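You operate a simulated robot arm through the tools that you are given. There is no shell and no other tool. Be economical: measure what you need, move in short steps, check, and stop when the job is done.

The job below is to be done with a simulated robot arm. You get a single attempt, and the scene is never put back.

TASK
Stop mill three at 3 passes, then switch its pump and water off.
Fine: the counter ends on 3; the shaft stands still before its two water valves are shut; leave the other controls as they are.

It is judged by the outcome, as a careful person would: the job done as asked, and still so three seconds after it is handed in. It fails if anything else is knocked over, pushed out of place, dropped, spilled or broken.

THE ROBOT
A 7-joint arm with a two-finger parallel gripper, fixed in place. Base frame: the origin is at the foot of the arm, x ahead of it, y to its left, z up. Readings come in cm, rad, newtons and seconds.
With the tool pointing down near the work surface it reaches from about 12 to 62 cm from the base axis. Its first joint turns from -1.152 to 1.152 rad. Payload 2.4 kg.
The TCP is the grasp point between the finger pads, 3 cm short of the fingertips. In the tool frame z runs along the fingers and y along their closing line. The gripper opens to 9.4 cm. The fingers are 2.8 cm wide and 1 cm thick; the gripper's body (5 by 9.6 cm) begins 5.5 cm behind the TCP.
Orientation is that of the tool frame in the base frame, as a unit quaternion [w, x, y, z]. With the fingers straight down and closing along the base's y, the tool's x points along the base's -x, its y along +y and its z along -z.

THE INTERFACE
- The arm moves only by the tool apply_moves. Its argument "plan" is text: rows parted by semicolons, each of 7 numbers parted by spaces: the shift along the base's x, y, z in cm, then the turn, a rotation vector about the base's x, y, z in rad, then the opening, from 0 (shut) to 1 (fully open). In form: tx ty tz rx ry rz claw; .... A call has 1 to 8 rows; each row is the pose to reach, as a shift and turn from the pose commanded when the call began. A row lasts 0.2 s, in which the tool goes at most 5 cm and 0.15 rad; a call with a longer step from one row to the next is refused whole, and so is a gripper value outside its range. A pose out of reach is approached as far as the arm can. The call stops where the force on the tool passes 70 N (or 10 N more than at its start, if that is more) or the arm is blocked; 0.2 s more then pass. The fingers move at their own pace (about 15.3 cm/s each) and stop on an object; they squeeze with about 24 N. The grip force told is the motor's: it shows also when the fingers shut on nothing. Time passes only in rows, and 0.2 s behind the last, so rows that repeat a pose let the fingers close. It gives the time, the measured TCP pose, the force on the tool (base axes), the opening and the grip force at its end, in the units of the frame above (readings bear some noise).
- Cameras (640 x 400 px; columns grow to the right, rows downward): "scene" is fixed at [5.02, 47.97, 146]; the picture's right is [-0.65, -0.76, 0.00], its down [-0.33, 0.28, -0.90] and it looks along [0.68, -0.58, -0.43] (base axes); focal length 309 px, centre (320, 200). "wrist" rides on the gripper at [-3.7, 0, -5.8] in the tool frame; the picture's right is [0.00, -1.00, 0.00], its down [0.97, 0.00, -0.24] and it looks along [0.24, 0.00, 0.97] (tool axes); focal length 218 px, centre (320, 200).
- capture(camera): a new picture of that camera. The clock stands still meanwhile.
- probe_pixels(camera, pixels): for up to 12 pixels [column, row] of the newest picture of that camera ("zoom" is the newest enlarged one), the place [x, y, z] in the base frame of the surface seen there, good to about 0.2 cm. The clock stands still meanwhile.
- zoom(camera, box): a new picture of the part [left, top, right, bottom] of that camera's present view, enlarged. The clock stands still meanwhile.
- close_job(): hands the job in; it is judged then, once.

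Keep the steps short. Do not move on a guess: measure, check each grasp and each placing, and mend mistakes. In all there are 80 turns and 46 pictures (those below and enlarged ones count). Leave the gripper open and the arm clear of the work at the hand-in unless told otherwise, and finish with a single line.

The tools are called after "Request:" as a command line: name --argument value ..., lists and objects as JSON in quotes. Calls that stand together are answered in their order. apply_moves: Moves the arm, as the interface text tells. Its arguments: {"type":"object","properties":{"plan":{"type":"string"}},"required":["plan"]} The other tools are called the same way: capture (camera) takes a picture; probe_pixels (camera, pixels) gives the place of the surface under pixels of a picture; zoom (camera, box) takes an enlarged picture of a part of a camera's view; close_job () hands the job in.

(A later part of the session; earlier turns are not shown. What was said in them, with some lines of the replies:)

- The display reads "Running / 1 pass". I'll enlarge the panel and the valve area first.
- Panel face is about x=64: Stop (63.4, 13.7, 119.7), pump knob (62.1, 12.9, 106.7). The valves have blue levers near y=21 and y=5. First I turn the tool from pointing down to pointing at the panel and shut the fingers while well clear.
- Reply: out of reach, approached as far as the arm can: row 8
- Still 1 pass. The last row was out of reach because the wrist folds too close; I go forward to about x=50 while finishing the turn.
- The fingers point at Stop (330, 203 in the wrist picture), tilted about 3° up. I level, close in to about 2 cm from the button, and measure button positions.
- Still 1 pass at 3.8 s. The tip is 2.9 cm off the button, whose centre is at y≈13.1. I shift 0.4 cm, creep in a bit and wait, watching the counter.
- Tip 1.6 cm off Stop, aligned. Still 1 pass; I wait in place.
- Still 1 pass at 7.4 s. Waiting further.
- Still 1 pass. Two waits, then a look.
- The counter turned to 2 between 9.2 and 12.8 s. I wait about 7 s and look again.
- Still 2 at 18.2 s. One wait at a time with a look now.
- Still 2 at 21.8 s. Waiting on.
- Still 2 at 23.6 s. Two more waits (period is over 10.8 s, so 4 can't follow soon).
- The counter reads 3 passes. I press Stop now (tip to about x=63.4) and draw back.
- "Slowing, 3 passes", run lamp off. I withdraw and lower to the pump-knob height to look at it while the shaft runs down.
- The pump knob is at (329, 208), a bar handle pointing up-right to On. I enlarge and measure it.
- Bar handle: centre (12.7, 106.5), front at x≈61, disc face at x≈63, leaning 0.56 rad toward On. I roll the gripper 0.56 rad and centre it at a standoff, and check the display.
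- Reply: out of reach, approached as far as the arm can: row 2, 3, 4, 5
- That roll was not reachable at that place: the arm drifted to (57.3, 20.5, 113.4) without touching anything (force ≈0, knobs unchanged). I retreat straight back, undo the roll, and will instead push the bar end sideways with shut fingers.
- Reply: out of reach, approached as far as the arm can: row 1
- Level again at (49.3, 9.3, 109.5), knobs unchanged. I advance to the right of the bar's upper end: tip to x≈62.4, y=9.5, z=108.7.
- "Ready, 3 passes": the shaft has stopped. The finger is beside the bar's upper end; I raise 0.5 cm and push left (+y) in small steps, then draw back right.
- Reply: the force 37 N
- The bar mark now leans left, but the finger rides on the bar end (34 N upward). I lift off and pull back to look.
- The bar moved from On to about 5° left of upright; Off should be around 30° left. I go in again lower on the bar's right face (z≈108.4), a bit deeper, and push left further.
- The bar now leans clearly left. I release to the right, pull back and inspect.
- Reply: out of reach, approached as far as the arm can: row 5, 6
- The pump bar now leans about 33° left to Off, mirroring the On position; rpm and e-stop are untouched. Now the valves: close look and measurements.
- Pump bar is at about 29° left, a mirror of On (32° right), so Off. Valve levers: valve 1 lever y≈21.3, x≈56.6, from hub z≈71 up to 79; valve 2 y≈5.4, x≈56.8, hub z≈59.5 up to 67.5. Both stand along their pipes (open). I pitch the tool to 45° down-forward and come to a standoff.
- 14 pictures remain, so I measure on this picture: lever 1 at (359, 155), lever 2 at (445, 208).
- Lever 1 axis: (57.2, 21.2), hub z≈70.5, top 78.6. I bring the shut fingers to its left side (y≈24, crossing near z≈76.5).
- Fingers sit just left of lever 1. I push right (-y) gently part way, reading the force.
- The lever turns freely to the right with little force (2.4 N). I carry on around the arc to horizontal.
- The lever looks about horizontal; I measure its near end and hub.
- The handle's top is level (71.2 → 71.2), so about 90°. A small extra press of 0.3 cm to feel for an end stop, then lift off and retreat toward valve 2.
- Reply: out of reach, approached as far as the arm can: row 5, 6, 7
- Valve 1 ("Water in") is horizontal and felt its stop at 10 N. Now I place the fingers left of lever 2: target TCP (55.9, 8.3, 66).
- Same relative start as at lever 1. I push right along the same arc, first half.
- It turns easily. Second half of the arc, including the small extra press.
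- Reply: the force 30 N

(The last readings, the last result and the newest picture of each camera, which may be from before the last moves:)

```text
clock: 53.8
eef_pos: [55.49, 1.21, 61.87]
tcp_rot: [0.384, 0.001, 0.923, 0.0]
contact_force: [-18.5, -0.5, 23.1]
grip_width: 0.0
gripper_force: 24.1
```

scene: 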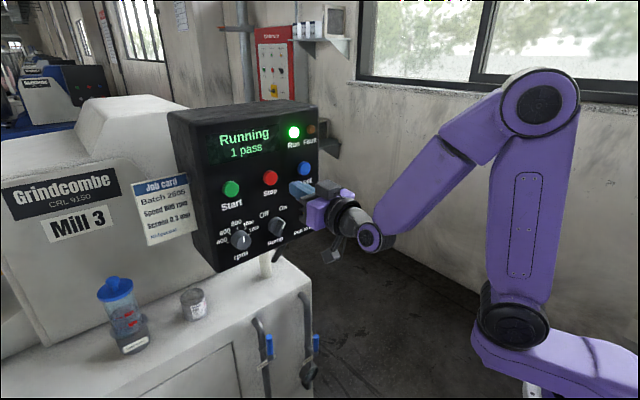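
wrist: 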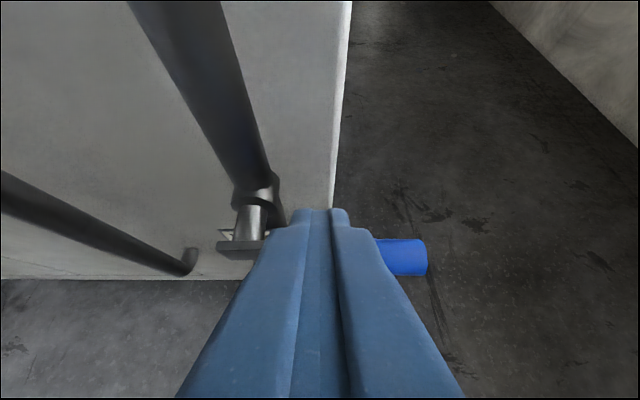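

Lever 2 is level and hit its stop (23 N). I lift off, retreat clear, open the gripper.

Request:
apply_moves --plan "0 0 2.5 0 0 0 0; -1.5 0 6 0 0 0 0; -3.5 0 10 0 0 0 0; -6 0 14 0 0 0 0.3; -8 0 18 0 0 0 0.7; -10 -1 22 0 0 0 1; -12 -2 26 0 0 0 1; -12 -2 28 0 0 0 1"

Request:
capture --camera "wrist"

Request:
capture --camera "scene"

```text
clock: 55.6
eef_pos: [45.07, 0.38, 91.12]
tcp_rot: [0.38, 0.0, 0.925, -0.009]
contact_force: [0.2, -0.2, 0.0]
grip_width: 9.41
gripper_force: 0.0
out of reach, approached as far as the arm can: row 3, 4, 5, 6, 7, 8
```

```text
6 pictures are left
```

wrist: 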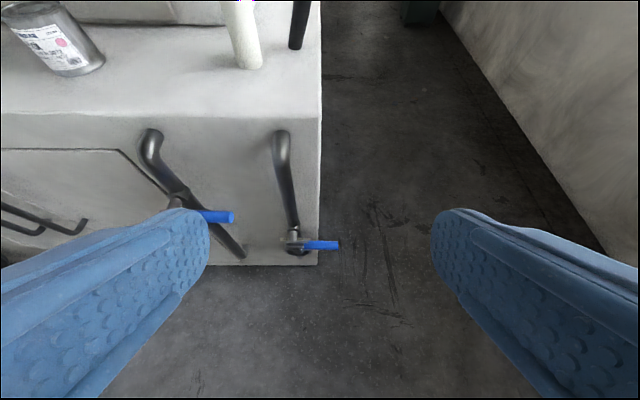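

```text
5 pictures are left
```

scene: 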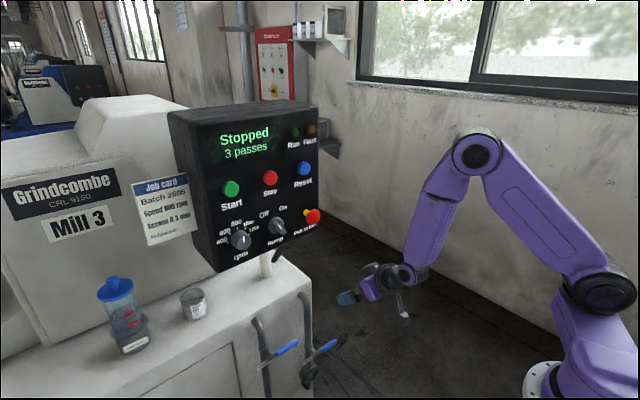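

Display says "Stopped, 3 passes"; both levers lie across their pipes. One enlarged check of panel.

Request:
zoom --camera "scene" --box '[160, 95, 340, 275]'

Request:
zoom --camera "scene" --box '[220, 300, 360, 400]'

```text
2.22 times, centred on (250, 185) of scene
```

zoom: 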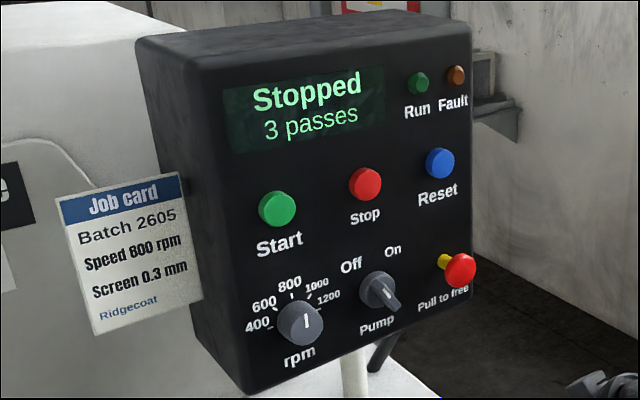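

```text
4.00 times, centred on (290, 350) of scene
```

zoom: 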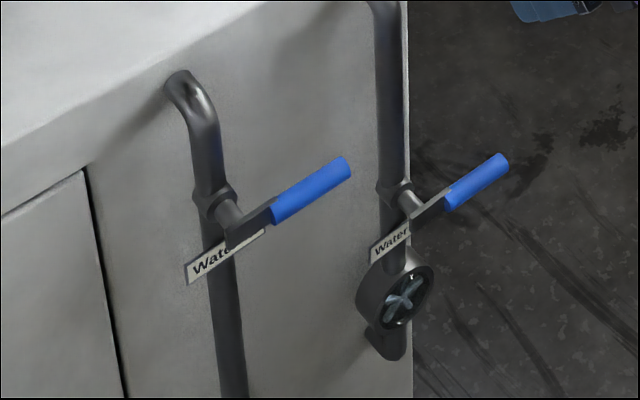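

Everything reads as asked: Stopped, 3 passes, pump Off, both water valves shut, other controls unchanged, gripper open and clear. I hand in.

Request:
close_job

```text
The job is handed in.
```

Mill three is stopped at 3 passes; with its shaft at rest I switched the pump off and shut both water valves, and left the other controls as they were.
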